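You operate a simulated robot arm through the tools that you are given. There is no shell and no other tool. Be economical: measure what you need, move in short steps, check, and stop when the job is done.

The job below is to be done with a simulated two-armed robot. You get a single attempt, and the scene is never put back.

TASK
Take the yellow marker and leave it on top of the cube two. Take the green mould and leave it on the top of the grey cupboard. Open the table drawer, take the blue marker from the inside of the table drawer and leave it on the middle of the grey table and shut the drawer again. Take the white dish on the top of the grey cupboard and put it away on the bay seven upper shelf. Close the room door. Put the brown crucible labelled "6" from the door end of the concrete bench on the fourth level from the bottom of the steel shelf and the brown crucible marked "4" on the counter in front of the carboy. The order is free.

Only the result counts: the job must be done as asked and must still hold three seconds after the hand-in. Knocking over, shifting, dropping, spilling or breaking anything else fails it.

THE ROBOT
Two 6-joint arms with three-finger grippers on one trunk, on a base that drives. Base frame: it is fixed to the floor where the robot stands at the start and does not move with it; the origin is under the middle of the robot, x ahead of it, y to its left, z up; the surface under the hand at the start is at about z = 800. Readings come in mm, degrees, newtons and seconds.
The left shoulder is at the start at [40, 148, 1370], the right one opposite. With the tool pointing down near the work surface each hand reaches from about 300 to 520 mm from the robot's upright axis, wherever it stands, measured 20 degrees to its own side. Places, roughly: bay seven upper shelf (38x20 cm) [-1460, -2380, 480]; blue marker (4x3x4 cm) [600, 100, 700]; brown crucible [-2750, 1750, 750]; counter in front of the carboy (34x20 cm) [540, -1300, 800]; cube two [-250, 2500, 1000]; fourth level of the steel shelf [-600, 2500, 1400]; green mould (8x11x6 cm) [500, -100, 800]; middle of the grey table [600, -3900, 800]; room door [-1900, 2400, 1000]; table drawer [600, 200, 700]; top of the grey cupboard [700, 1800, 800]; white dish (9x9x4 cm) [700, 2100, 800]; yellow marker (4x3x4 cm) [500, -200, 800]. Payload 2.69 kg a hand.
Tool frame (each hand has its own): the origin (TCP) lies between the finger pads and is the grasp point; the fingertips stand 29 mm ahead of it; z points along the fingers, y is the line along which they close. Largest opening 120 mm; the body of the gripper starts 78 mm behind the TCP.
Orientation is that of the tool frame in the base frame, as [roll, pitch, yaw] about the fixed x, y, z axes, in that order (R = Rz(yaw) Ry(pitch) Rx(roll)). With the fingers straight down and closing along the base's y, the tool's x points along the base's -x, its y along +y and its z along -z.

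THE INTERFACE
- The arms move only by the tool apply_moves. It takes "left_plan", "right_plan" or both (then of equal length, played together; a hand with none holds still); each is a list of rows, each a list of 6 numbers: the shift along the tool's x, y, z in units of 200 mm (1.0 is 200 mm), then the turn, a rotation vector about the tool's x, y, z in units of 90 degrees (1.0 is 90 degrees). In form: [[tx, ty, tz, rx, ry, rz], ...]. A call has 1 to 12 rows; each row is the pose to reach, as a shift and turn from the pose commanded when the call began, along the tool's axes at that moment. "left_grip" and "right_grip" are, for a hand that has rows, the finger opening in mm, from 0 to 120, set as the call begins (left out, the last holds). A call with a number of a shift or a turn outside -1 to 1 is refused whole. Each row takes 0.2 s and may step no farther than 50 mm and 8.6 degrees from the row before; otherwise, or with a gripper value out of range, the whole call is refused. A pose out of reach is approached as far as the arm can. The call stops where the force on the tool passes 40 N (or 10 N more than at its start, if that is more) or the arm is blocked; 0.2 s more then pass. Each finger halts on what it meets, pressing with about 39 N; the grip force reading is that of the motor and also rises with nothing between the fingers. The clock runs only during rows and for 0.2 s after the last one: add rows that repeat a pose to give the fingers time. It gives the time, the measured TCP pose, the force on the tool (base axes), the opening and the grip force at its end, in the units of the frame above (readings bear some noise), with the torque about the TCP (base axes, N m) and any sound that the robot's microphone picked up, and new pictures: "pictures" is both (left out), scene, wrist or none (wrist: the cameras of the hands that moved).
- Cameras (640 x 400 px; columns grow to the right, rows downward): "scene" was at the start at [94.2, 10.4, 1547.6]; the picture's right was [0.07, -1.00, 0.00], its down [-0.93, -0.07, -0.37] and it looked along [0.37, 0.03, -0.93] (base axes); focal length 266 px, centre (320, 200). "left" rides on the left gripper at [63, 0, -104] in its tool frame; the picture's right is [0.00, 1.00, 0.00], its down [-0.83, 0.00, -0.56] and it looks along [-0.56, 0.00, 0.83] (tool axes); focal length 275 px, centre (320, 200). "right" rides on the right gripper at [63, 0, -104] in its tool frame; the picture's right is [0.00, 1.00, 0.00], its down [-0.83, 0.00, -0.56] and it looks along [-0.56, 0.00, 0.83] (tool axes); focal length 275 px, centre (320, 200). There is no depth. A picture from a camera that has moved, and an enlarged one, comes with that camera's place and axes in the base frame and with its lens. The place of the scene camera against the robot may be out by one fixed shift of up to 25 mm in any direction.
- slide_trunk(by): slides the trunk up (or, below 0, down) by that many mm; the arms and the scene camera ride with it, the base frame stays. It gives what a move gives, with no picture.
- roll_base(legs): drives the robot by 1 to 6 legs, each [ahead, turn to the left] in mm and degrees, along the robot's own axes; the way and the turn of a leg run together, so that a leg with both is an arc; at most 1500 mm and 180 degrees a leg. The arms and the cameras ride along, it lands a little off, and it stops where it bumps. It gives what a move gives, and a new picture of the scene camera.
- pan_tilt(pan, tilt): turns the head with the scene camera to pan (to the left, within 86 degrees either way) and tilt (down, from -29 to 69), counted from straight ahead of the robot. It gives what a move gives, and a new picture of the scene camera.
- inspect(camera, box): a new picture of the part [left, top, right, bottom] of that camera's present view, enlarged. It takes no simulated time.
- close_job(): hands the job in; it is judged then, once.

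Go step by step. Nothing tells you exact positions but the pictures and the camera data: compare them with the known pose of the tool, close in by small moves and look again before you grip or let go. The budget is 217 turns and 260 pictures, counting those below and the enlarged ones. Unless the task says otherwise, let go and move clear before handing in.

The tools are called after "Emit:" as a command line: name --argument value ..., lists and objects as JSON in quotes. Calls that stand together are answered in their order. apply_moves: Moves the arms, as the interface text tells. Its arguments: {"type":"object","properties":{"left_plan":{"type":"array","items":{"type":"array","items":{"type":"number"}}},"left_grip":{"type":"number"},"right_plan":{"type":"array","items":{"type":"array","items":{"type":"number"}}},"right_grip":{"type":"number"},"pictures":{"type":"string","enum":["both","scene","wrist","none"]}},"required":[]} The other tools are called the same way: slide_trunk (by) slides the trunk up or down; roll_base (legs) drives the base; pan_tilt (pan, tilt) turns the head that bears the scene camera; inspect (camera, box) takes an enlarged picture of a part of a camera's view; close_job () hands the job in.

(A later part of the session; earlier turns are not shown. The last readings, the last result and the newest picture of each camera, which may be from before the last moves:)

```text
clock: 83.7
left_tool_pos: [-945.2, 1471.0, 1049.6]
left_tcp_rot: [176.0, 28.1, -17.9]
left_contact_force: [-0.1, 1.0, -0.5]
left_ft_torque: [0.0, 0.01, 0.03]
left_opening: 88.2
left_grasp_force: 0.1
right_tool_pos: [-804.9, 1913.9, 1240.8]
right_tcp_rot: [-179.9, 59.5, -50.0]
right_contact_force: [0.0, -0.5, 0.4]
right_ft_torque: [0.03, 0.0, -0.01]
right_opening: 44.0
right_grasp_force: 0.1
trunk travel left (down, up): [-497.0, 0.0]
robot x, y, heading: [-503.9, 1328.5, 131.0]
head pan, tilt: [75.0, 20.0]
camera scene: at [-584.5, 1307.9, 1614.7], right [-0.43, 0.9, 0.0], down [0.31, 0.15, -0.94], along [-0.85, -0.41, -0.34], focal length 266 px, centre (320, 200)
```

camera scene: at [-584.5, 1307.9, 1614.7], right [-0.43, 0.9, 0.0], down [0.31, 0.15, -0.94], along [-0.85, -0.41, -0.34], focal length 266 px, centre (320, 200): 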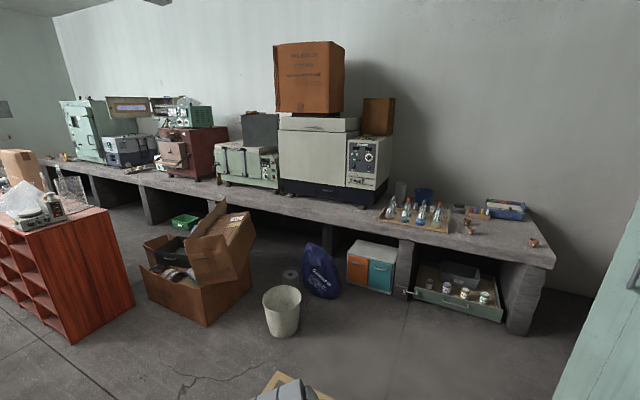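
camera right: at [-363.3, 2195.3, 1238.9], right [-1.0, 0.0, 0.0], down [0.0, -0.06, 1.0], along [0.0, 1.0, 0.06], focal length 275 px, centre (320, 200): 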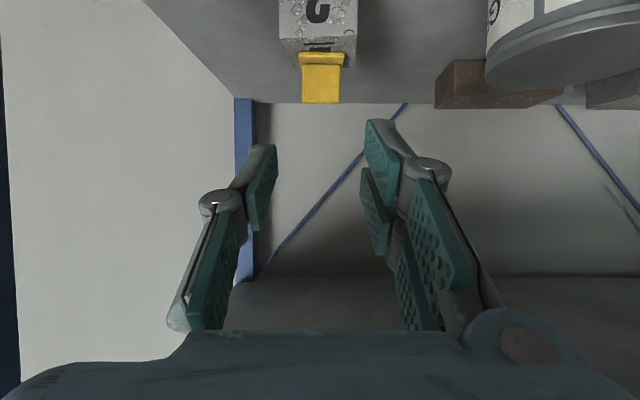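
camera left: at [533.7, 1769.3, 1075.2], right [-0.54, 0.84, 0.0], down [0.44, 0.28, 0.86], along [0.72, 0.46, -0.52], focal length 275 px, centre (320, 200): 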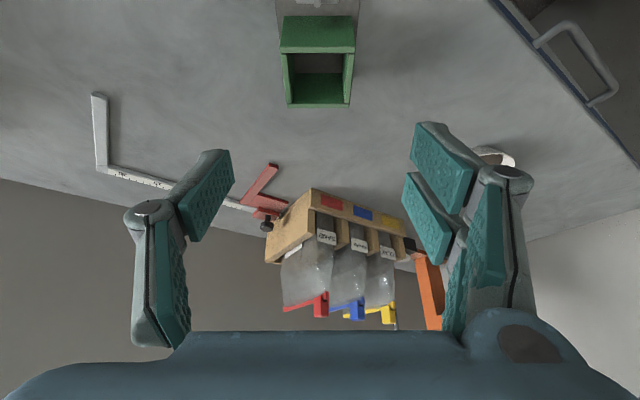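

The door is hinged on the right near (-1690,2790), free edge near (-2020,2000); I must push it toward −x/+y. I prepare the left hand as a closed pusher ahead and pull the right arm in.

Emit:
apply_moves --left_plan '[[-0.14, -0.147, 0, 0.048, -0.059, 0.04], [-0.283, -0.293, 0, 0.095, -0.119, 0.08], [-0.425, -0.44, 0, 0.143, -0.178, 0.12], [-0.567, -0.587, 0, 0.191, -0.237, 0.16], [-0.708, -0.733, 0, 0.238, -0.297, 0.2], [-0.85, -0.88, 0, 0.286, -0.356, 0.24]]' --right_plan '[[0.147, -0.067, -0.088, 0, 0.058, 0], [0.293, -0.133, -0.177, 0, 0.117, 0], [0.44, -0.2, -0.265, 0, 0.175, 0], [0.587, -0.267, -0.353, 0, 0.233, 0], [0.733, -0.333, -0.44, 0, 0.29, 0], [0.88, -0.4, -0.53, 0, 0.35, 0]]' --left_grip 0 --right_grip 44 --pictures "none"

Emit:
pan_tilt --pan 15 --tilt 35

```text
clock: 85.1
left_tool_pos: [-1039.8, 1689.3, 1117.8]
left_tcp_rot: [179.9, 60.1, -49.2]
left_contact_force: [0.2, -0.2, -0.6]
left_ft_torque: [-0.01, -0.02, 0.01]
left_opening: 0.0
left_grasp_force: 28.9
right_tool_pos: [-634.5, 1845.8, 1111.8]
right_tcp_rot: [180.0, 27.9, -50.1]
right_contact_force: [0.2, 0.0, -0.1]
right_ft_torque: [-0.02, 0.03, -0.01]
right_opening: 44.1
right_grasp_force: 0.0
right hand out of reach, approached as far as the arm can: row 5, 6
trunk travel left (down, up): [-497.0, 0.0]
robot x, y, heading: [-507.0, 1330.1, 130.9]
head pan, tilt: [75.0, 20.0]
```

```text
clock: 86.4
left_tool_pos: [-1040.5, 1686.6, 1120.3]
left_tcp_rot: [179.9, 60.0, -49.0]
left_contact_force: [-0.7, -0.4, 0.4]
left_ft_torque: [0.0, 0.0, 0.01]
left_opening: 0.1
left_grasp_force: 28.3
right_tool_pos: [-635.5, 1845.5, 1112.0]
right_tcp_rot: [-180.0, 28.2, -50.0]
right_contact_force: [0.1, 0.0, -0.8]
right_ft_torque: [-0.01, -0.04, 0.02]
right_opening: 44.0
right_grasp_force: 0.0
trunk travel left (down, up): [-497.0, 0.0]
robot x, y, heading: [-503.0, 1326.9, 130.9]
head pan, tilt: [15.0, 35.0]
camera scene: at [-573.5, 1398.0, 1590.9], right [0.56, 0.83, 0.0], down [0.47, -0.32, -0.82], along [-0.68, 0.46, -0.57], focal length 266 px, centre (320, 200)
```

scene: 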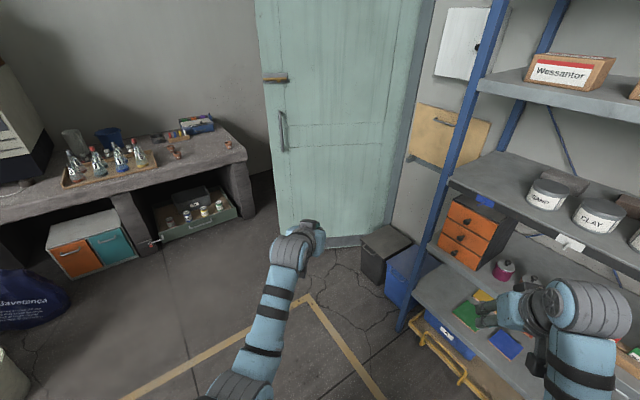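

Emit:
roll_base --legs '[[0, 41], [729, 0], [0, -48.5], [230, 0]]'

Emit:
pan_tilt --pan 20 --tilt 35

```text
clock: 95.9
left_tool_pos: [-1842.4, 2046.8, 1122.7]
left_tcp_rot: [179.9, 60.4, -56.7]
left_contact_force: [-0.3, 0.3, 0.2]
left_ft_torque: [-0.05, -0.02, 0.01]
left_opening: 0.0
left_grasp_force: 28.5
right_tool_pos: [-1418.7, 2151.6, 1113.6]
right_tcp_rot: [180.0, 28.4, -57.7]
right_contact_force: [0.4, 0.0, -0.4]
right_ft_torque: [0.02, 0.02, 0.01]
right_opening: 43.8
right_grasp_force: 0.1
trunk travel left (down, up): [-497.0, 0.0]
robot x, y, heading: [-1360.8, 1624.3, 123.4]
head pan, tilt: [15.0, 35.0]
camera scene: at [-1416.5, 1701.1, 1591.3], right [0.67, 0.75, 0.0], down [0.43, -0.38, -0.82], along [-0.61, 0.55, -0.57], focal length 266 px, centre (320, 200)
```

scene: 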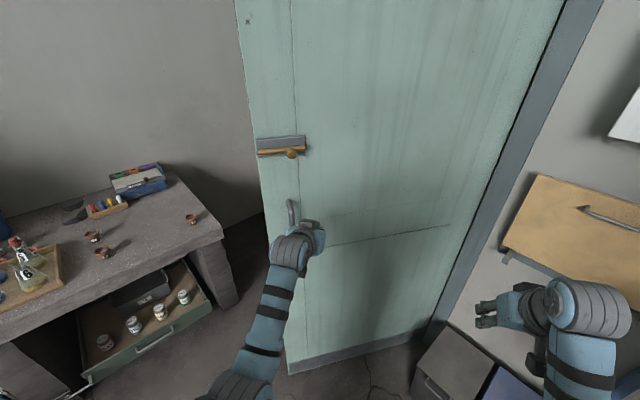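

```text
clock: 96.5
left_tool_pos: [-1843.9, 2050.7, 1119.1]
left_tcp_rot: [-180.0, 60.1, -56.7]
left_contact_force: [0.3, -0.1, 1.0]
left_ft_torque: [0.01, -0.02, 0.01]
left_opening: 0.0
left_grasp_force: 28.1
right_tool_pos: [-1422.0, 2154.5, 1111.9]
right_tcp_rot: [180.0, 28.2, -57.6]
right_contact_force: [-0.4, -0.2, 0.9]
right_ft_torque: [0.04, 0.0, 0.0]
right_opening: 43.8
right_grasp_force: 0.1
trunk travel left (down, up): [-497.0, 0.0]
robot x, y, heading: [-1361.0, 1622.9, 123.1]
head pan, tilt: [20.0, 35.0]
camera scene: at [-1423.4, 1698.4, 1591.0], right [0.6, 0.8, 0.0], down [0.46, -0.34, -0.82], along [-0.66, 0.49, -0.57], focal length 266 px, centre (320, 200)
```

scene: 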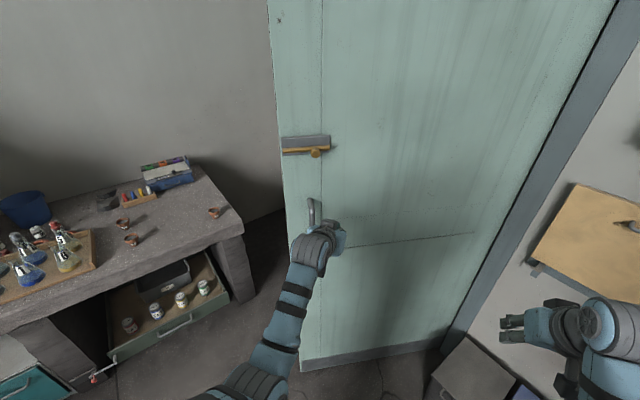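

I now push: drive forward along this heading with the left fist against the door.

Emit:
roll_base --legs '[[250, 0]]'

```text
clock: 98.3
left_tool_pos: [-1978.6, 2258.7, 1121.2]
left_tcp_rot: [179.9, 60.1, -56.8]
left_contact_force: [-0.1, -0.1, 0.7]
left_ft_torque: [-0.03, -0.01, 0.0]
left_opening: 0.0
left_grasp_force: 28.5
right_tool_pos: [-1555.9, 2362.1, 1113.7]
right_tcp_rot: [180.0, 28.2, -57.7]
right_contact_force: [-0.4, 0.1, -0.1]
right_ft_torque: [0.02, 0.01, -0.04]
right_opening: 44.0
right_grasp_force: 0.0
trunk travel left (down, up): [-497.0, 0.0]
robot x, y, heading: [-1494.4, 1832.5, 123.4]
head pan, tilt: [20.0, 35.0]
camera scene: at [-1559.1, 1905.7, 1591.2], right [0.6, 0.8, 0.0], down [0.46, -0.34, -0.82], along [-0.66, 0.49, -0.57], focal length 266 px, centre (320, 200)
```

scene: 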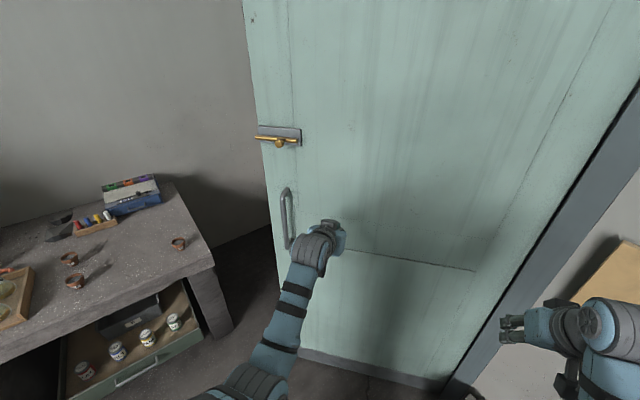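

The door is moving freely (free edge now about (-2240,2270)). I continue.

Emit:
roll_base --legs '[[150, 0]]'

```text
clock: 99.7
left_tool_pos: [-2061.8, 2384.6, 1121.4]
left_tcp_rot: [179.9, 60.3, -56.7]
left_contact_force: [0.0, 0.7, -0.3]
left_ft_torque: [-0.01, -0.01, 0.0]
left_opening: 0.1
left_grasp_force: 28.5
right_tool_pos: [-1638.5, 2486.0, 1113.7]
right_tcp_rot: [180.0, 28.3, -57.7]
right_contact_force: [0.4, -0.8, 0.2]
right_ft_torque: [0.01, 0.0, 0.0]
right_opening: 43.8
right_grasp_force: 0.1
trunk travel left (down, up): [-497.0, 0.0]
robot x, y, heading: [-1580.4, 1962.4, 123.3]
head pan, tilt: [20.0, 35.0]
camera scene: at [-1641.2, 2031.6, 1591.2], right [0.6, 0.8, 0.0], down [0.46, -0.34, -0.82], along [-0.66, 0.49, -0.57], focal length 266 px, centre (320, 200)
```

scene: 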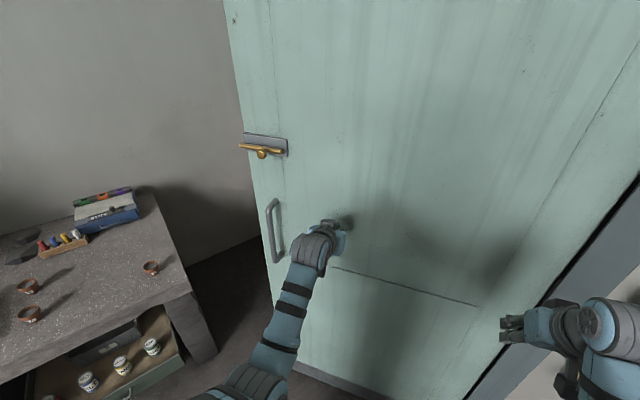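

Emit:
roll_base --legs '[[130, 0]]'

Emit:
apply_moves --left_plan '[[-0.1, -0.12, 0.15, 0, 0, 0], [-0.2, -0.24, 0.3, 0, 0, 0], [-0.25, -0.36, 0.45, 0, 0, 0], [-0.3, -0.48, 0.6, 0, 0, 0]]'

```text
clock: 101.0
left_tool_pos: [-2127.0, 2484.8, 1128.0]
left_tcp_rot: [179.9, 60.9, -56.8]
left_contact_force: [0.2, -0.3, 0.5]
left_ft_torque: [0.07, -0.01, 0.03]
left_opening: 0.1
left_grasp_force: 28.5
right_tool_pos: [-1702.9, 2587.5, 1117.2]
right_tcp_rot: [-180.0, 29.0, -57.7]
right_contact_force: [0.3, -0.1, -0.6]
right_ft_torque: [0.03, 0.03, 0.02]
right_opening: 44.1
right_grasp_force: 0.0
trunk travel left (down, up): [-497.0, 0.0]
robot x, y, heading: [-1653.4, 2069.3, 123.1]
head pan, tilt: [20.0, 35.0]
camera scene: at [-1704.3, 2129.3, 1592.1], right [0.6, 0.8, 0.0], down [0.45, -0.34, -0.83], along [-0.66, 0.5, -0.56], focal length 266 px, centre (320, 200)
```

scene: 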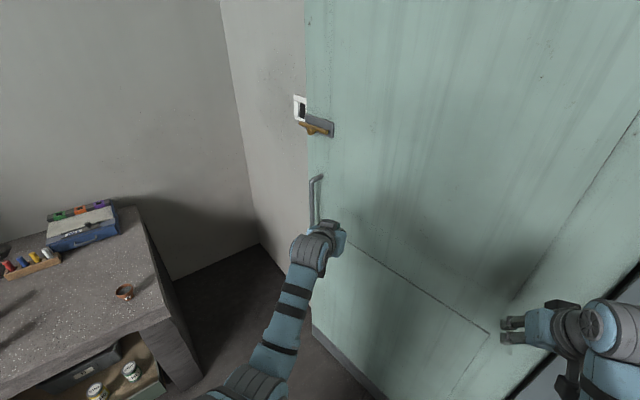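

```text
clock: 102.0
left_tool_pos: [-2122.0, 2636.9, 1117.0]
left_tcp_rot: [-180.0, 60.2, -56.7]
left_contact_force: [-0.2, 0.0, 0.0]
left_ft_torque: [0.02, -0.01, 0.05]
left_opening: 0.0
left_grasp_force: 28.6
left hand out of reach, approached as far as the arm can: row 4
right_tool_pos: [-1710.8, 2599.6, 1111.9]
right_tcp_rot: [180.0, 28.1, -57.6]
right_contact_force: [-0.3, 0.1, 0.7]
right_ft_torque: [-0.03, -0.03, -0.01]
right_opening: 44.5
right_grasp_force: 0.2
trunk travel left (down, up): [-497.0, 0.0]
robot x, y, heading: [-1650.8, 2070.3, 123.2]
head pan, tilt: [20.0, 35.0]
camera scene: at [-1715.9, 2147.2, 1590.6], right [0.6, 0.8, 0.0], down [0.46, -0.35, -0.82], along [-0.66, 0.49, -0.58], focal length 266 px, centre (320, 200)
camera left: at [-2055.5, 2533.4, 1114.6], right [-0.84, -0.55, 0.0], down [0.04, -0.06, 1.0], along [-0.55, 0.83, 0.07], focal length 275 px, centre (320, 200)
```

scene: 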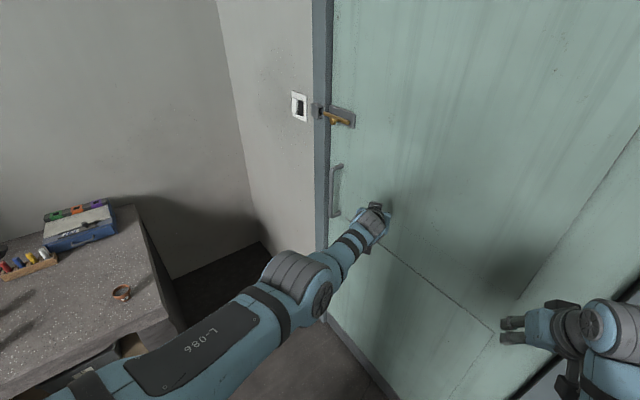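
left: 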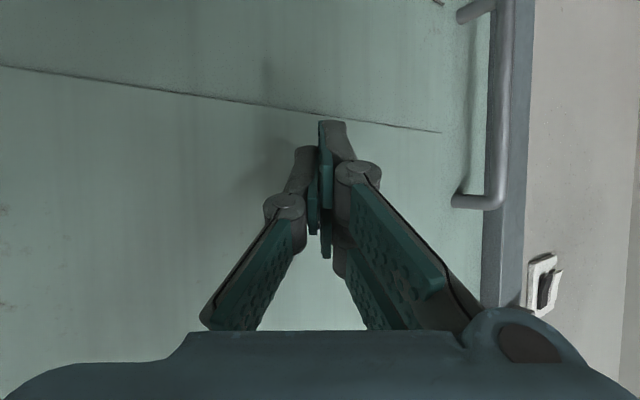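

Emit:
inspect --camera "scene" --box '[270, 60, 410, 240]'

Emit:
inspect --camera "left" --box '[420, 0, 600, 240]'

```text
2.22 times, centred on (340, 150) of scene
camera zoom: at [-1715.9, 2147.2, 1590.6], right [0.6, 0.8, 0.0], down [0.46, -0.35, -0.82], along [-0.66, 0.49, -0.58], focal length 592 px, centre (276, 311)
```

zoom: 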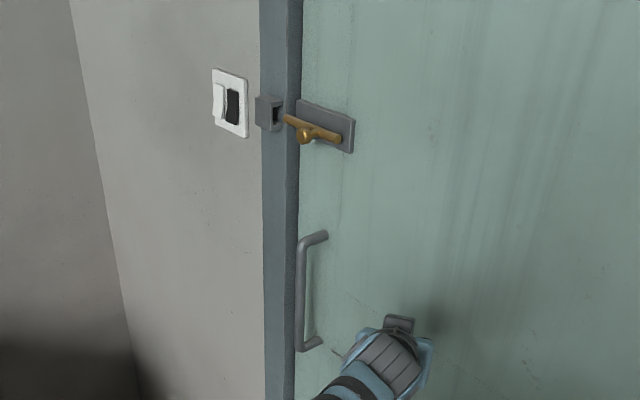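

```text
1.67 times, centred on (510, 120) of left
camera zoom: at [-2055.5, 2533.4, 1114.6], right [-0.84, -0.55, 0.0], down [0.04, -0.06, 1.0], along [-0.55, 0.83, 0.07], focal length 459 px, centre (3, 333)
```

zoom: 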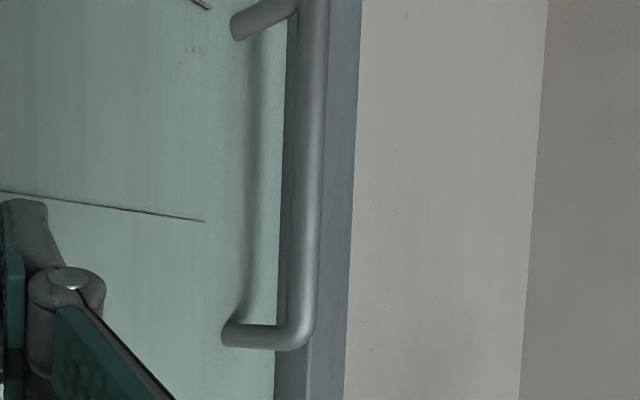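

The door is nearly home. I press a bit further by small base steps and watch the force.

Emit:
roll_base --legs '[[40, 0]]'

Emit:
inspect --camera "scene" --box '[270, 60, 410, 240]'

```text
clock: 102.9
left_tool_pos: [-2138.4, 2663.0, 1121.5]
left_tcp_rot: [-180.0, 60.6, -56.7]
left_contact_force: [0.7, -0.7, -0.2]
left_ft_torque: [0.0, -0.01, -0.03]
left_opening: 0.0
left_grasp_force: 28.5
right_tool_pos: [-1727.0, 2624.3, 1116.0]
right_tcp_rot: [-179.8, 28.7, -57.6]
right_contact_force: [-0.6, -0.7, 0.6]
right_ft_torque: [0.01, 0.0, -0.01]
right_opening: 43.8
right_grasp_force: 0.0
trunk travel left (down, up): [-497.0, 0.0]
robot x, y, heading: [-1672.8, 2101.6, 123.2]
head pan, tilt: [20.0, 35.0]
camera scene: at [-1731.8, 2170.4, 1591.4], right [0.6, 0.8, 0.0], down [0.46, -0.34, -0.82], along [-0.66, 0.49, -0.57], focal length 266 px, centre (320, 200)
```

scene: 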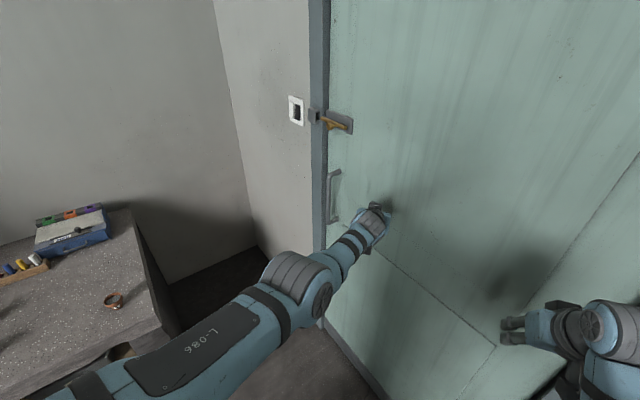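

```text
2.22 times, centred on (340, 150) of scene
camera zoom: at [-1731.8, 2170.4, 1591.4], right [0.6, 0.8, 0.0], down [0.46, -0.34, -0.82], along [-0.66, 0.49, -0.57], focal length 592 px, centre (276, 311)
```

zoom: 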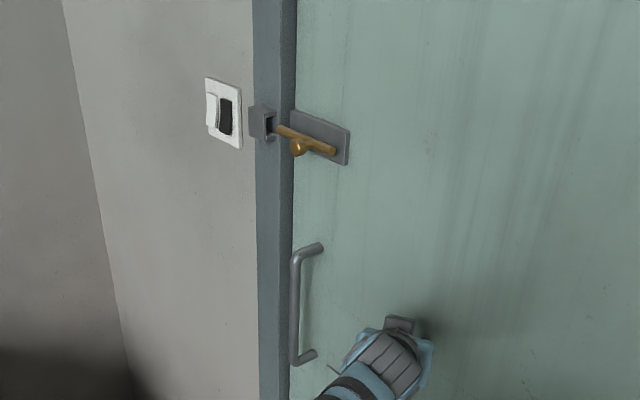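

Emit:
apply_moves --left_plan '[[-0.021, -0.027, 0.036, 0, 0, 0], [-0.042, -0.055, 0.073, 0, 0, 0], [-0.063, -0.082, 0.109, 0, 0, 0], [-0.084, -0.11, 0.145, 0, 0, 0], [-0.105, -0.137, 0.181, 0, 0, 0]]' --pictures "wrist"

Emit:
inspect --camera "scene" --box '[270, 60, 410, 240]'

```text
clock: 104.1
left_tool_pos: [-2143.9, 2668.5, 1117.7]
left_tcp_rot: [180.0, 60.2, -56.6]
left_contact_force: [-0.4, -0.8, -0.7]
left_ft_torque: [-0.01, -0.01, 0.01]
left_opening: 0.2
left_grasp_force: 28.6
left hand out of reach, approached as far as the arm can: row 1, 2, 3, 4, 5
right_tool_pos: [-1731.8, 2631.5, 1113.1]
right_tcp_rot: [-179.9, 28.2, -57.6]
right_contact_force: [0.0, 0.4, -0.1]
right_ft_torque: [0.0, 0.05, 0.01]
right_opening: 44.1
right_grasp_force: 0.1
trunk travel left (down, up): [-497.0, 0.0]
robot x, y, heading: [-1677.8, 2102.7, 123.3]
head pan, tilt: [20.0, 35.0]
camera left: at [-2076.9, 2565.9, 1114.4], right [-0.84, -0.55, 0.0], down [0.04, -0.06, 1.0], along [-0.55, 0.83, 0.07], focal length 275 px, centre (320, 200)
```

left: 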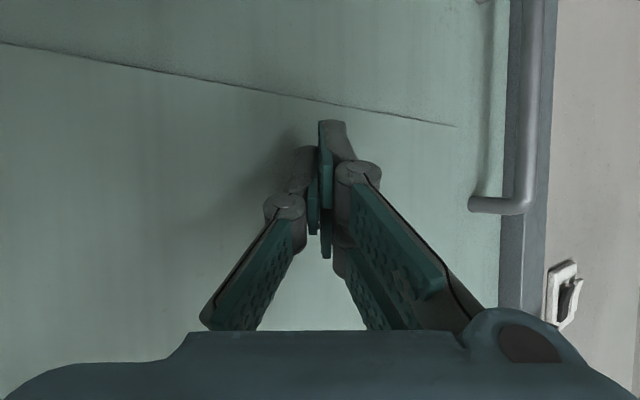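

```text
2.22 times, centred on (340, 150) of scene
camera zoom: at [-1737.9, 2179.5, 1590.7], right [0.6, 0.8, 0.0], down [0.46, -0.34, -0.82], along [-0.66, 0.49, -0.57], focal length 592 px, centre (276, 311)
```

zoom: 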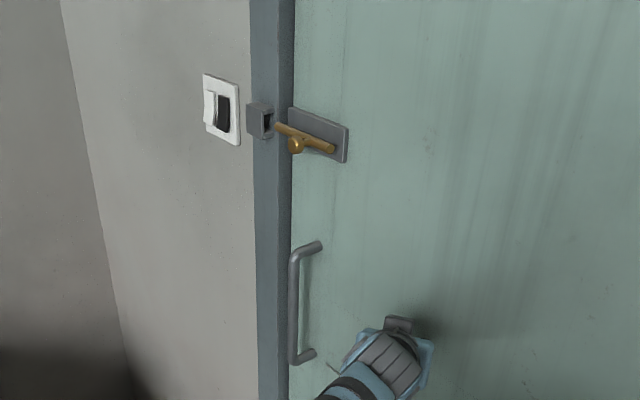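

Emit:
roll_base --legs '[[0, -5]]'

Emit:
inspect --camera "scene" --box '[230, 60, 410, 300]'

```text
clock: 105.0
left_tool_pos: [-2091.0, 2699.8, 1122.0]
left_tcp_rot: [-179.8, 60.5, -61.4]
left_contact_force: [2.7, -25.5, 1.2]
left_ft_torque: [0.2, -0.19, 0.33]
left_opening: 0.1
left_grasp_force: 28.3
right_tool_pos: [-1684.7, 2625.5, 1116.2]
right_tcp_rot: [-179.7, 28.6, -62.6]
right_contact_force: [-0.8, 0.2, 0.5]
right_ft_torque: [0.03, 0.07, 0.0]
right_opening: 43.9
right_grasp_force: 0.0
trunk travel left (down, up): [-497.0, 0.0]
robot x, y, heading: [-1676.1, 2102.3, 118.1]
head pan, tilt: [20.0, 35.0]
camera scene: at [-1728.1, 2175.0, 1591.4], right [0.67, 0.75, 0.0], down [0.43, -0.38, -0.82], along [-0.61, 0.55, -0.57], focal length 266 px, centre (320, 200)
```

scene: 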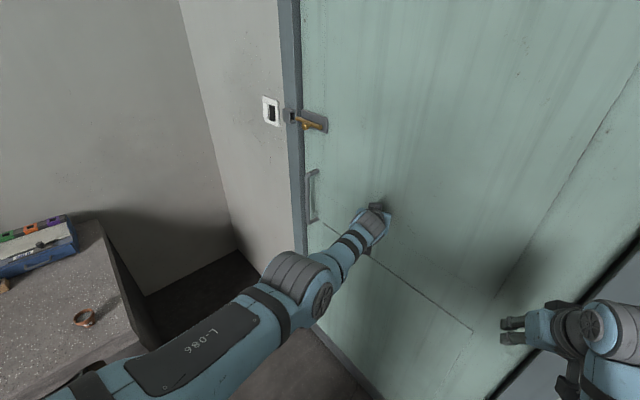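

```text
1.67 times, centred on (320, 180) of scene
camera zoom: at [-1728.1, 2175.0, 1591.4], right [0.67, 0.75, 0.0], down [0.43, -0.38, -0.82], along [-0.61, 0.55, -0.57], focal length 444 px, centre (320, 233)
```

zoom: 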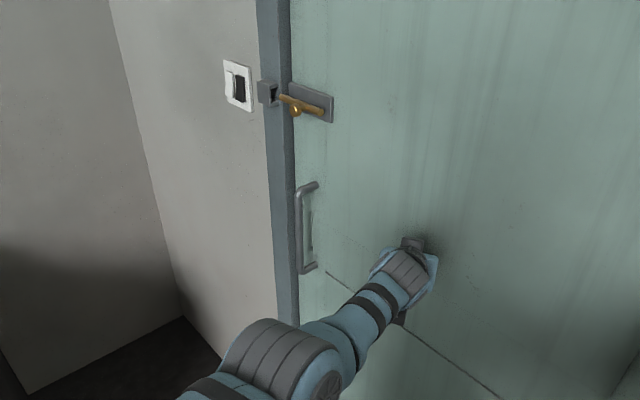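

The door pushes back with 25 N: it is shut. I back off and verify.

Emit:
roll_base --legs '[[-250, 0]]'

Emit:
pan_tilt --pan 10 --tilt 20

```text
clock: 106.8
left_tool_pos: [-1975.7, 2489.3, 1113.9]
left_tcp_rot: [-180.0, 59.9, -61.5]
left_contact_force: [0.7, -0.5, 0.3]
left_ft_torque: [0.01, 0.02, 0.0]
left_opening: 0.0
left_grasp_force: 28.1
right_tool_pos: [-1570.1, 2417.1, 1110.0]
right_tcp_rot: [-179.9, 27.9, -62.5]
right_contact_force: [-1.0, 0.5, -0.3]
right_ft_torque: [-0.05, -0.02, -0.01]
right_opening: 44.1
right_grasp_force: 0.1
trunk travel left (down, up): [-497.0, 0.0]
robot x, y, heading: [-1551.6, 1885.1, 118.1]
head pan, tilt: [20.0, 35.0]
camera scene: at [-1615.1, 1970.1, 1590.4], right [0.67, 0.75, 0.0], down [0.43, -0.39, -0.82], along [-0.61, 0.54, -0.58], focal length 266 px, centre (320, 200)
```

scene: 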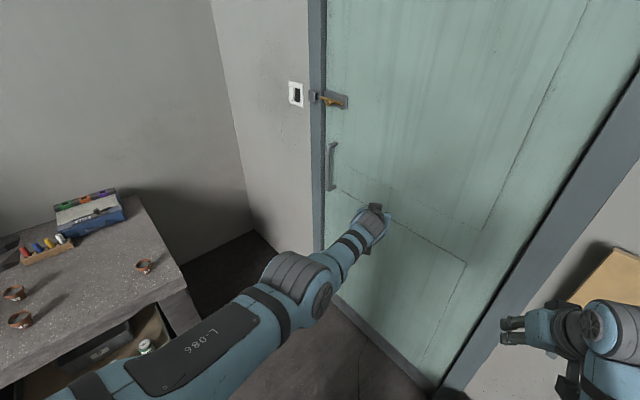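

```text
clock: 107.6
left_tool_pos: [-1974.7, 2485.5, 1117.5]
left_tcp_rot: [180.0, 60.2, -61.4]
left_contact_force: [-0.1, 0.2, 0.5]
left_ft_torque: [0.02, -0.03, 0.0]
left_opening: 0.0
left_grasp_force: 28.6
right_tool_pos: [-1567.2, 2413.1, 1112.1]
right_tcp_rot: [-179.9, 28.3, -62.6]
right_contact_force: [-0.2, -0.2, -0.4]
right_ft_torque: [-0.02, -0.04, -0.02]
right_opening: 44.3
right_grasp_force: 0.0
trunk travel left (down, up): [-497.0, 0.0]
robot x, y, heading: [-1554.1, 1883.0, 118.2]
head pan, tilt: [10.0, 20.0]
camera scene: at [-1604.5, 1979.6, 1614.6], right [0.78, 0.62, 0.0], down [0.21, -0.27, -0.94], along [-0.58, 0.74, -0.34], focal length 266 px, centre (320, 200)
```

scene: 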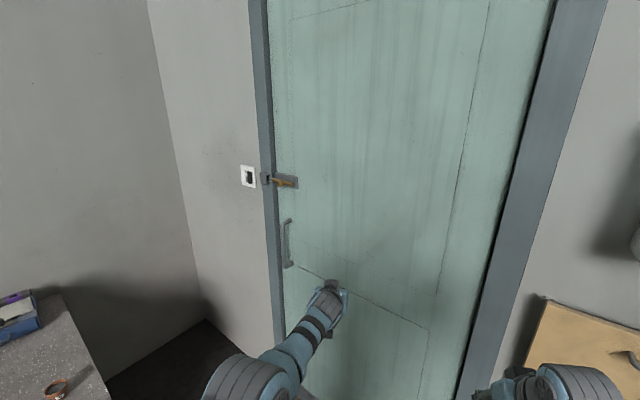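

Door shut. Next the crucibles on the concrete bench: I bring both hands to a ready pose and turn to face the bench.

Emit:
apply_moves --left_plan '[[0.06, 0.07, -0.104, 0, 0, 0], [0.12, 0.14, -0.208, 0, 0, 0], [0.18, 0.21, -0.312, 0, 0, 0], [0.24, 0.28, -0.416, 0, 0, 0], [0.3, 0.35, -0.52, 0, 0, 0]]' --right_plan '[[-0.115, 0.085, 0.05, 0, -0.07, 0], [-0.23, 0.17, 0.1, 0, -0.14, 0], [-0.345, 0.255, 0.15, 0, -0.21, 0], [-0.46, 0.34, 0.2, 0, -0.28, 0], [-0.575, 0.425, 0.25, 0, -0.35, 0]]' --left_grip 100 --right_grip 100 --pictures "none"

Emit:
roll_base --legs '[[0, 62]]'

Emit:
pan_tilt --pan 0 --tilt 35

```text
clock: 108.8
left_tool_pos: [-1977.3, 2345.5, 1116.5]
left_tcp_rot: [-179.9, 60.2, -61.5]
left_contact_force: [0.2, -0.2, -0.7]
left_ft_torque: [0.01, 0.02, -0.01]
left_opening: 100.3
left_grasp_force: 0.0
right_tool_pos: [-1702.4, 2483.7, 1123.8]
right_tcp_rot: [-179.7, 59.9, -62.3]
right_contact_force: [-0.6, -0.4, -0.8]
right_ft_torque: [0.01, -0.03, 0.01]
right_opening: 99.9
right_grasp_force: 0.1
trunk travel left (down, up): [-497.0, 0.0]
robot x, y, heading: [-1552.7, 1880.6, 118.3]
head pan, tilt: [10.0, 20.0]
```

```text
clock: 111.9
left_tool_pos: [-2162.6, 1721.3, 1117.4]
left_tcp_rot: [-180.0, 60.3, 1.0]
left_contact_force: [0.6, 0.6, -0.5]
left_ft_torque: [0.04, 0.01, 0.0]
left_opening: 100.1
left_grasp_force: 0.2
right_tool_pos: [-2156.6, 2031.5, 1124.2]
right_tcp_rot: [-179.9, 59.8, -0.1]
right_contact_force: [-0.5, -0.1, 0.6]
right_ft_torque: [0.03, 0.0, 0.02]
right_opening: 99.9
right_grasp_force: 0.0
trunk travel left (down, up): [-497.0, 0.0]
robot x, y, heading: [-1556.5, 1882.0, -179.4]
head pan, tilt: [10.0, 20.0]
camera scene: at [-1648.7, 1870.6, 1614.7], right [-0.19, 0.98, 0.0], down [0.34, 0.06, -0.94], along [-0.92, -0.18, -0.34], focal length 266 px, centre (320, 200)
```

scene: 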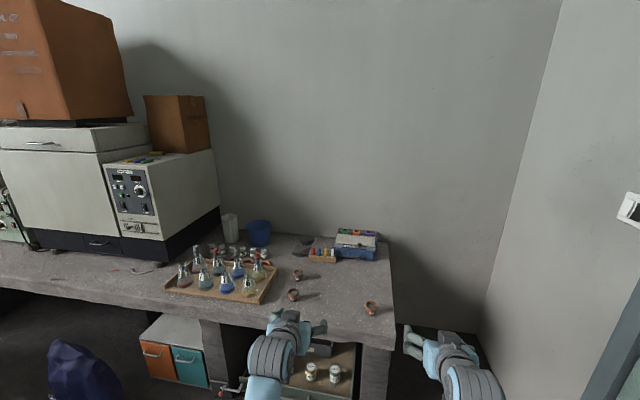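

```text
clock: 112.7
left_tool_pos: [-2162.7, 1721.5, 1116.6]
left_tcp_rot: [180.0, 60.2, 0.9]
left_contact_force: [0.8, 0.1, -0.6]
left_ft_torque: [-0.03, 0.01, 0.01]
left_opening: 100.2
left_grasp_force: 0.1
right_tool_pos: [-2157.0, 2029.5, 1123.0]
right_tcp_rot: [-179.9, 59.8, -0.1]
right_contact_force: [0.4, -0.5, -0.8]
right_ft_torque: [0.02, 0.0, 0.02]
right_opening: 100.2
right_grasp_force: 0.1
trunk travel left (down, up): [-497.0, 0.0]
robot x, y, heading: [-1553.9, 1884.1, -178.9]
head pan, tilt: [0.0, 35.0]
camera scene: at [-1645.3, 1886.2, 1590.9], right [-0.01, 1.0, 0.0], down [0.57, 0.01, -0.82], along [-0.82, -0.01, -0.57], focal length 266 px, centre (320, 200)
```

scene: 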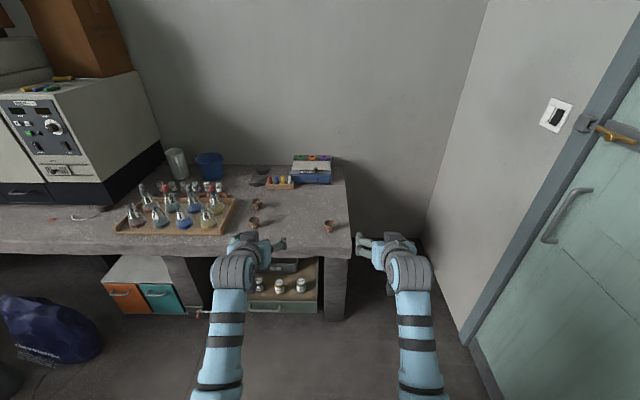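

Emit:
inspect --camera "scene" --box '[220, 150, 370, 250]'

Emit:
inspect --camera "left" --box '[0, 0, 640, 400]'

```text
4.00 times, centred on (295, 200) of scene
camera zoom: at [-1645.3, 1886.2, 1590.9], right [-0.01, 1.0, 0.0], down [0.57, 0.01, -0.82], along [-0.82, -0.01, -0.57], focal length 1065 px, centre (420, 200)
```

zoom: 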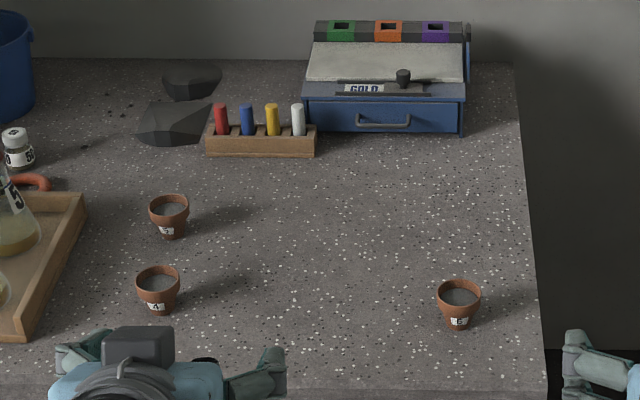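

```text
1.00 times, centred on (320, 200) of left (not enlarged: the box is as wide or as high as the picture)
camera zoom: at [-2040.5, 1721.8, 1114.9], right [0.01, -1.0, 0.0], down [0.07, 0.0, 1.0], along [-1.0, -0.01, 0.07], focal length 275 px, centre (320, 200)
```

zoom: 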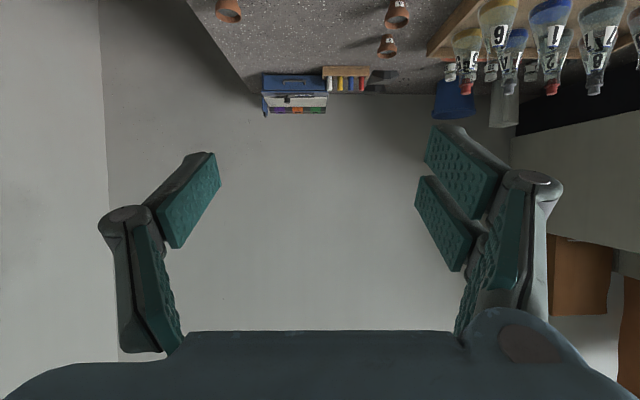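

Emit:
inspect --camera "scene" --box '[315, 212, 351, 236]'

Emit:
inspect --camera "scene" --box '[240, 192, 276, 232]'

Emit:
inspect --camera "left" --box '[370, 0, 430, 40]'

```text
16.00 times, centred on (333, 224) of scene
camera zoom: at [-1645.3, 1886.2, 1590.9], right [-0.01, 1.0, 0.0], down [0.57, 0.01, -0.82], along [-0.82, -0.01, -0.57], focal length 4261 px, centre (112, -184)
```

zoom: 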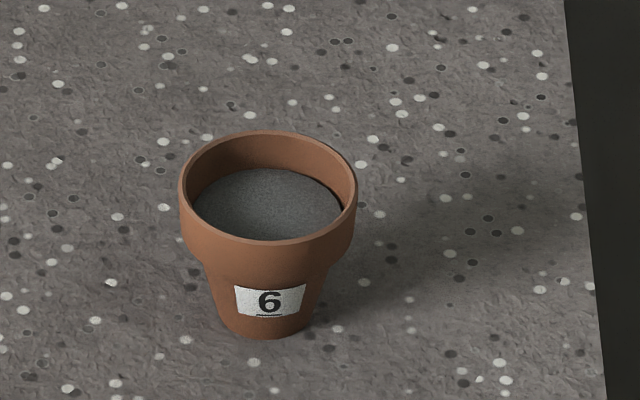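

```text
10.00 times, centred on (258, 212) of scene
camera zoom: at [-1645.3, 1886.2, 1590.9], right [-0.01, 1.0, 0.0], down [0.57, 0.01, -0.82], along [-0.82, -0.01, -0.57], focal length 2663 px, centre (940, 80)
```

zoom: 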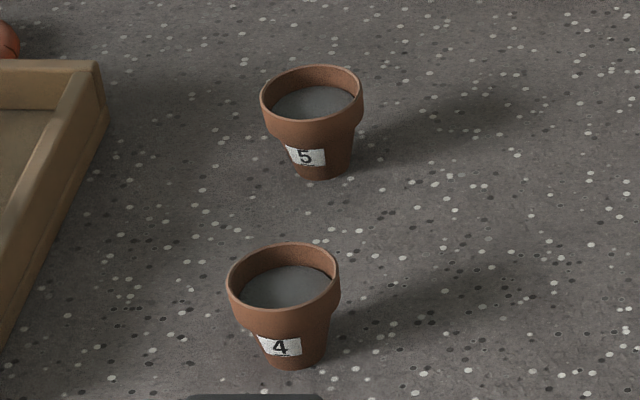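

```text
10.00 times, centred on (400, 20) of left
camera zoom: at [-2040.5, 1721.8, 1114.9], right [0.01, -1.0, 0.0], down [0.07, 0.0, 1.0], along [-1.0, -0.01, 0.07], focal length 2753 px, centre (-480, 2000)
```

zoom: 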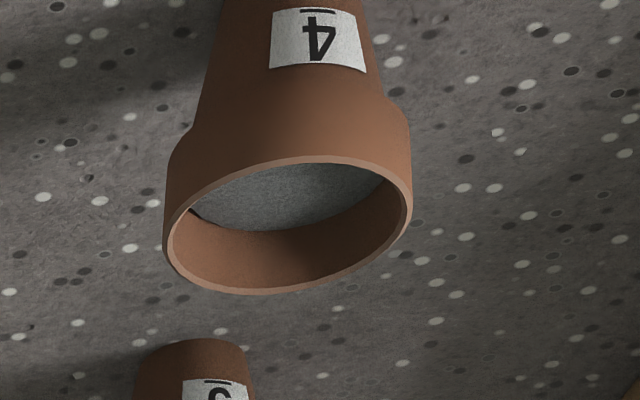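

Crucible 6 is at the right, about (-2608,1934); 4 is at the left front, about (-2630,1579), with 5 behind it. I lower the trunk and drive so each hand faces one of them.

Emit:
roll_base --legs '[[0, 22], [325, 0], [0, -23.1]]'

Emit:
slide_trunk --by -215

Emit:
inspect --camera "left" --box '[0, 0, 640, 400]'

Emit:
inspect --camera "right" --box '[0, 0, 640, 400]'

```text
clock: 117.2
left_tool_pos: [-2460.8, 1602.6, 1115.7]
left_tcp_rot: [-180.0, 60.3, 0.3]
left_contact_force: [0.1, 0.3, 0.6]
left_ft_torque: [-0.01, -0.03, 0.01]
left_opening: 99.8
left_grasp_force: 0.0
right_tool_pos: [-2451.4, 1912.6, 1124.1]
right_tcp_rot: [-179.8, 59.7, -0.6]
right_contact_force: [-0.3, 0.6, 0.3]
right_ft_torque: [-0.02, 0.03, 0.01]
right_opening: 99.9
right_grasp_force: 0.0
trunk travel left (down, up): [-497.0, 0.0]
robot x, y, heading: [-1848.5, 1758.8, 180.0]
head pan, tilt: [0.0, 35.0]
camera scene: at [-1942.0, 1760.6, 1590.9], right [0.0, 1.0, 0.0], down [0.57, 0.0, -0.82], along [-0.82, 0.0, -0.57], focal length 266 px, centre (320, 200)
```

scene: 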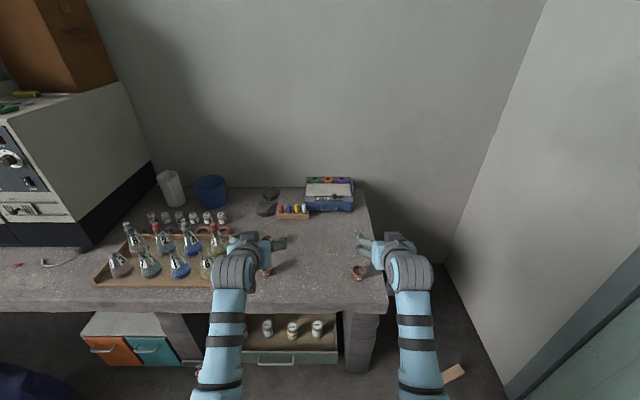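

```text
clock: 119.5
left_tool_pos: [-2460.0, 1603.1, 902.6]
left_tcp_rot: [180.0, 60.2, 0.2]
left_contact_force: [-0.3, 0.4, -0.1]
left_ft_torque: [0.01, 0.01, -0.01]
left_opening: 99.8
left_grasp_force: 0.1
right_tool_pos: [-2451.7, 1913.2, 908.3]
right_tcp_rot: [-179.9, 59.8, -0.8]
right_contact_force: [-0.3, 0.2, 0.2]
right_ft_torque: [0.01, -0.01, -0.03]
right_opening: 99.9
right_grasp_force: 0.1
trunk travel left (down, up): [-282.0, 215.0]
robot x, y, heading: [-1851.7, 1754.5, 180.2]
head pan, tilt: [0.0, 35.0]
```

```text
1.00 times, centred on (320, 200) of left (not enlarged: the box is as wide or as high as the picture)
camera zoom: at [-2339.5, 1602.5, 900.3], right [0.0, -1.0, 0.0], down [0.07, 0.0, 1.0], along [-1.0, 0.0, 0.07], focal length 275 px, centre (320, 200)
```

zoom: 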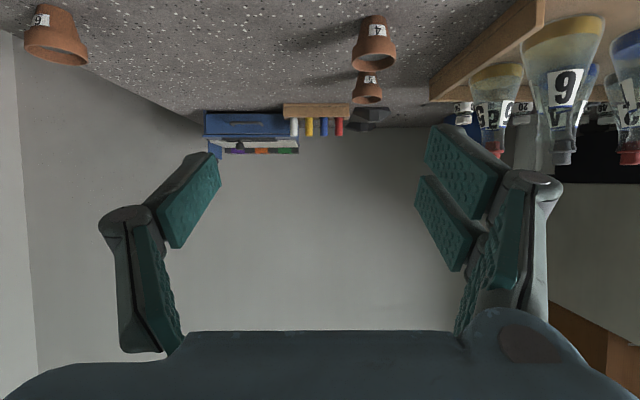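

```text
1.00 times, centred on (320, 200) of right (not enlarged: the box is as wide or as high as the picture)
camera zoom: at [-2328.8, 1910.6, 907.0], right [-0.01, -1.0, -0.01], down [0.06, -0.01, 1.0], along [-1.0, 0.01, 0.06], focal length 275 px, centre (320, 200)
```

zoom: 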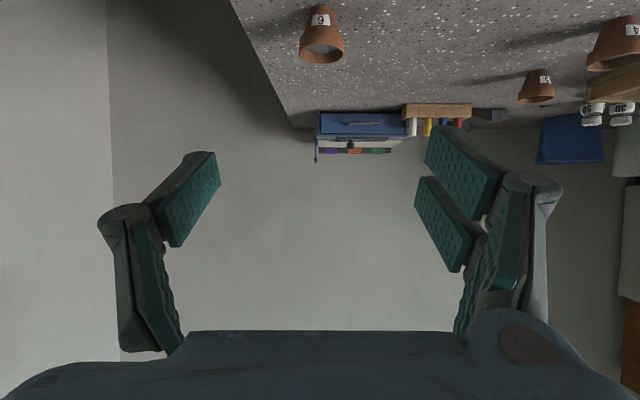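

Both are labelled as expected. I roll 60 mm ahead and bring the hands down and sideways to line up.

Emit:
apply_moves --left_plan '[[0.1, 0.1, 0.06, 0, 0, 0], [0.2, 0.2, 0.12, 0, 0, 0], [0.31, 0.31, 0.18, 0, 0, 0]]' --right_plan '[[0.1, 0, 0.06, 0, 0, 0], [0.2, 0, 0.12, 0, 0, 0], [0.31, 0, 0.18, 0, 0, 0]]' --left_grip 76 --right_grip 76 --pictures "none"

Emit:
roll_base --legs '[[60, 0]]'

Emit:
inspect --camera "left" --box '[160, 0, 480, 200]'

Emit:
inspect --camera "right" --box '[160, 0, 480, 200]'

```text
clock: 120.3
left_tool_pos: [-2460.2, 1539.7, 830.3]
left_tcp_rot: [-179.8, 60.1, 0.3]
left_contact_force: [-0.3, -0.5, 0.1]
left_ft_torque: [0.03, 0.01, -0.03]
left_opening: 76.3
left_grasp_force: 0.0
right_tool_pos: [-2451.9, 1911.9, 836.5]
right_tcp_rot: [-179.8, 59.8, -0.8]
right_contact_force: [0.0, 0.1, -0.8]
right_ft_torque: [0.01, 0.01, 0.02]
right_opening: 75.8
right_grasp_force: 0.0
trunk travel left (down, up): [-282.0, 215.0]
robot x, y, heading: [-1849.1, 1757.6, 180.0]
head pan, tilt: [0.0, 35.0]
```

```text
clock: 121.3
left_tool_pos: [-2515.2, 1541.0, 833.5]
left_tcp_rot: [180.0, 60.3, 0.2]
left_contact_force: [-0.4, -1.0, 0.5]
left_ft_torque: [-0.01, -0.01, 0.01]
left_opening: 76.0
left_grasp_force: 0.0
right_tool_pos: [-2505.5, 1913.1, 839.5]
right_tcp_rot: [-179.9, 60.2, -0.8]
right_contact_force: [0.6, -0.5, -0.2]
right_ft_torque: [0.01, 0.0, 0.01]
right_opening: 75.8
right_grasp_force: 0.1
trunk travel left (down, up): [-282.0, 215.0]
robot x, y, heading: [-1913.1, 1753.7, 179.9]
head pan, tilt: [0.0, 35.0]
camera scene: at [-1995.4, 1761.9, 1376.9], right [0.0, 1.0, 0.0], down [0.57, 0.0, -0.82], along [-0.82, 0.0, -0.57], focal length 266 px, centre (320, 200)
```

scene: 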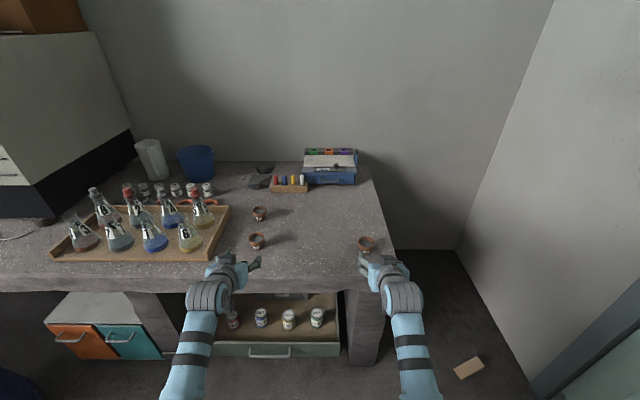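

```text
2.00 times, centred on (320, 100) of left
camera zoom: at [-2394.7, 1540.5, 830.9], right [0.0, -1.0, 0.0], down [0.07, 0.0, 1.0], along [-1.0, 0.0, 0.07], focal length 551 px, centre (320, 400)
```

zoom: 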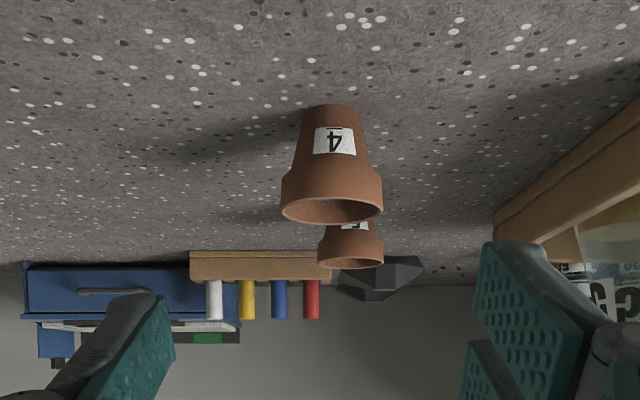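

```text
2.00 times, centred on (320, 100) of right
camera zoom: at [-2384.0, 1910.6, 837.2], right [-0.01, -1.0, 0.0], down [0.07, -0.01, 1.0], along [-1.0, 0.01, 0.07], focal length 551 px, centre (320, 400)
```

zoom: 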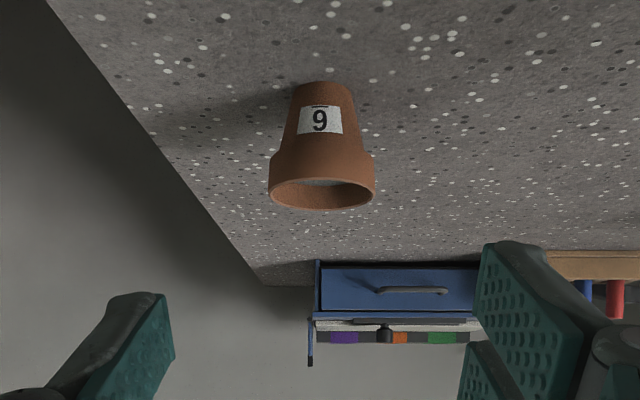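

Measured: crucible 4 axis ≈(-2679,1534), 6 ≈(-2652,1912), rims at z≈754, bench ≈708. I drive 130 mm in with the hands above the rims.

Emit:
roll_base --legs '[[130, 0]]'

Emit:
inspect --camera "left" --box '[160, 0, 480, 200]'

Emit:
inspect --camera "right" --box '[160, 0, 480, 200]'

```text
clock: 122.5
left_tool_pos: [-2648.0, 1543.0, 830.9]
left_tcp_rot: [-179.9, 60.2, 0.1]
left_contact_force: [-0.2, 0.3, 0.0]
left_ft_torque: [0.02, -0.01, 0.03]
left_opening: 75.9
left_grasp_force: 0.1
right_tool_pos: [-2639.8, 1913.5, 837.1]
right_tcp_rot: [-179.9, 59.9, -0.9]
right_contact_force: [-0.1, -0.5, 0.0]
right_ft_torque: [-0.02, -0.01, 0.02]
right_opening: 76.1
right_grasp_force: 0.1
trunk travel left (down, up): [-282.0, 215.0]
robot x, y, heading: [-2039.4, 1756.6, 179.8]
head pan, tilt: [0.0, 35.0]
camera scene: at [-2129.6, 1762.0, 1376.4], right [0.0, 1.0, 0.0], down [0.57, 0.0, -0.82], along [-0.82, 0.0, -0.57], focal length 266 px, centre (320, 200)
```

scene: 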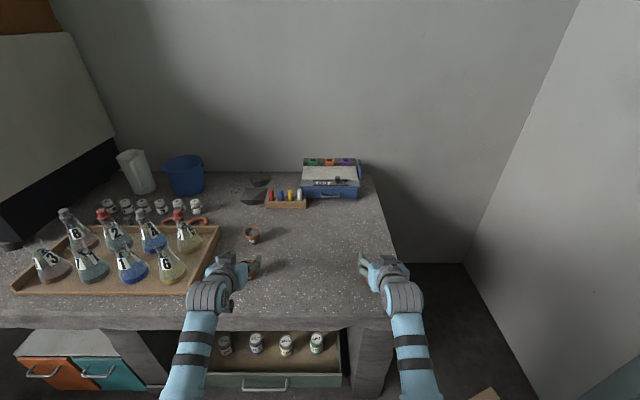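

```text
2.00 times, centred on (320, 100) of left
camera zoom: at [-2527.0, 1540.9, 829.1], right [0.0, -1.0, 0.0], down [0.07, 0.0, 1.0], along [-1.0, 0.0, 0.07], focal length 551 px, centre (320, 400)
```

zoom: 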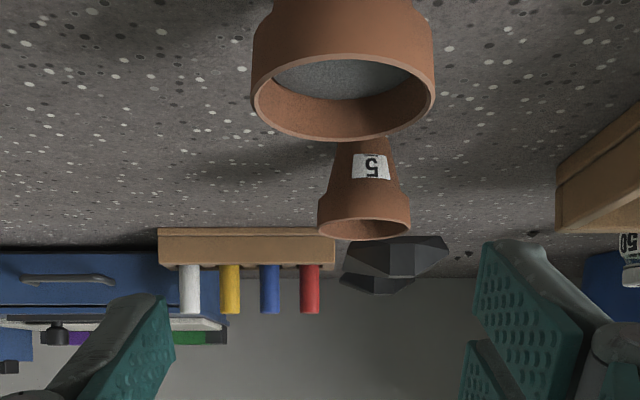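

```text
2.00 times, centred on (320, 100) of right
camera zoom: at [-2516.1, 1911.0, 835.4], right [-0.01, -1.0, 0.0], down [0.06, -0.01, 1.0], along [-1.0, 0.01, 0.06], focal length 551 px, centre (320, 400)
```

zoom: 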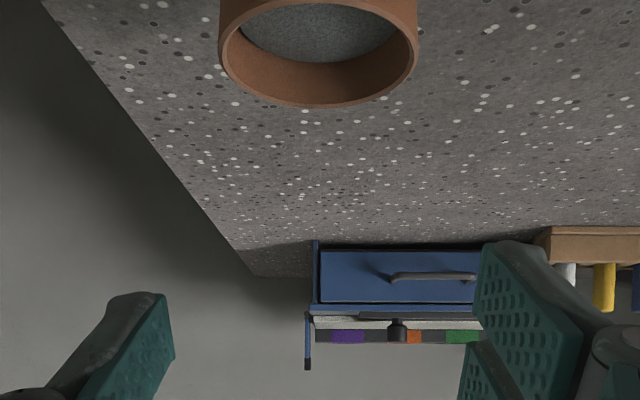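

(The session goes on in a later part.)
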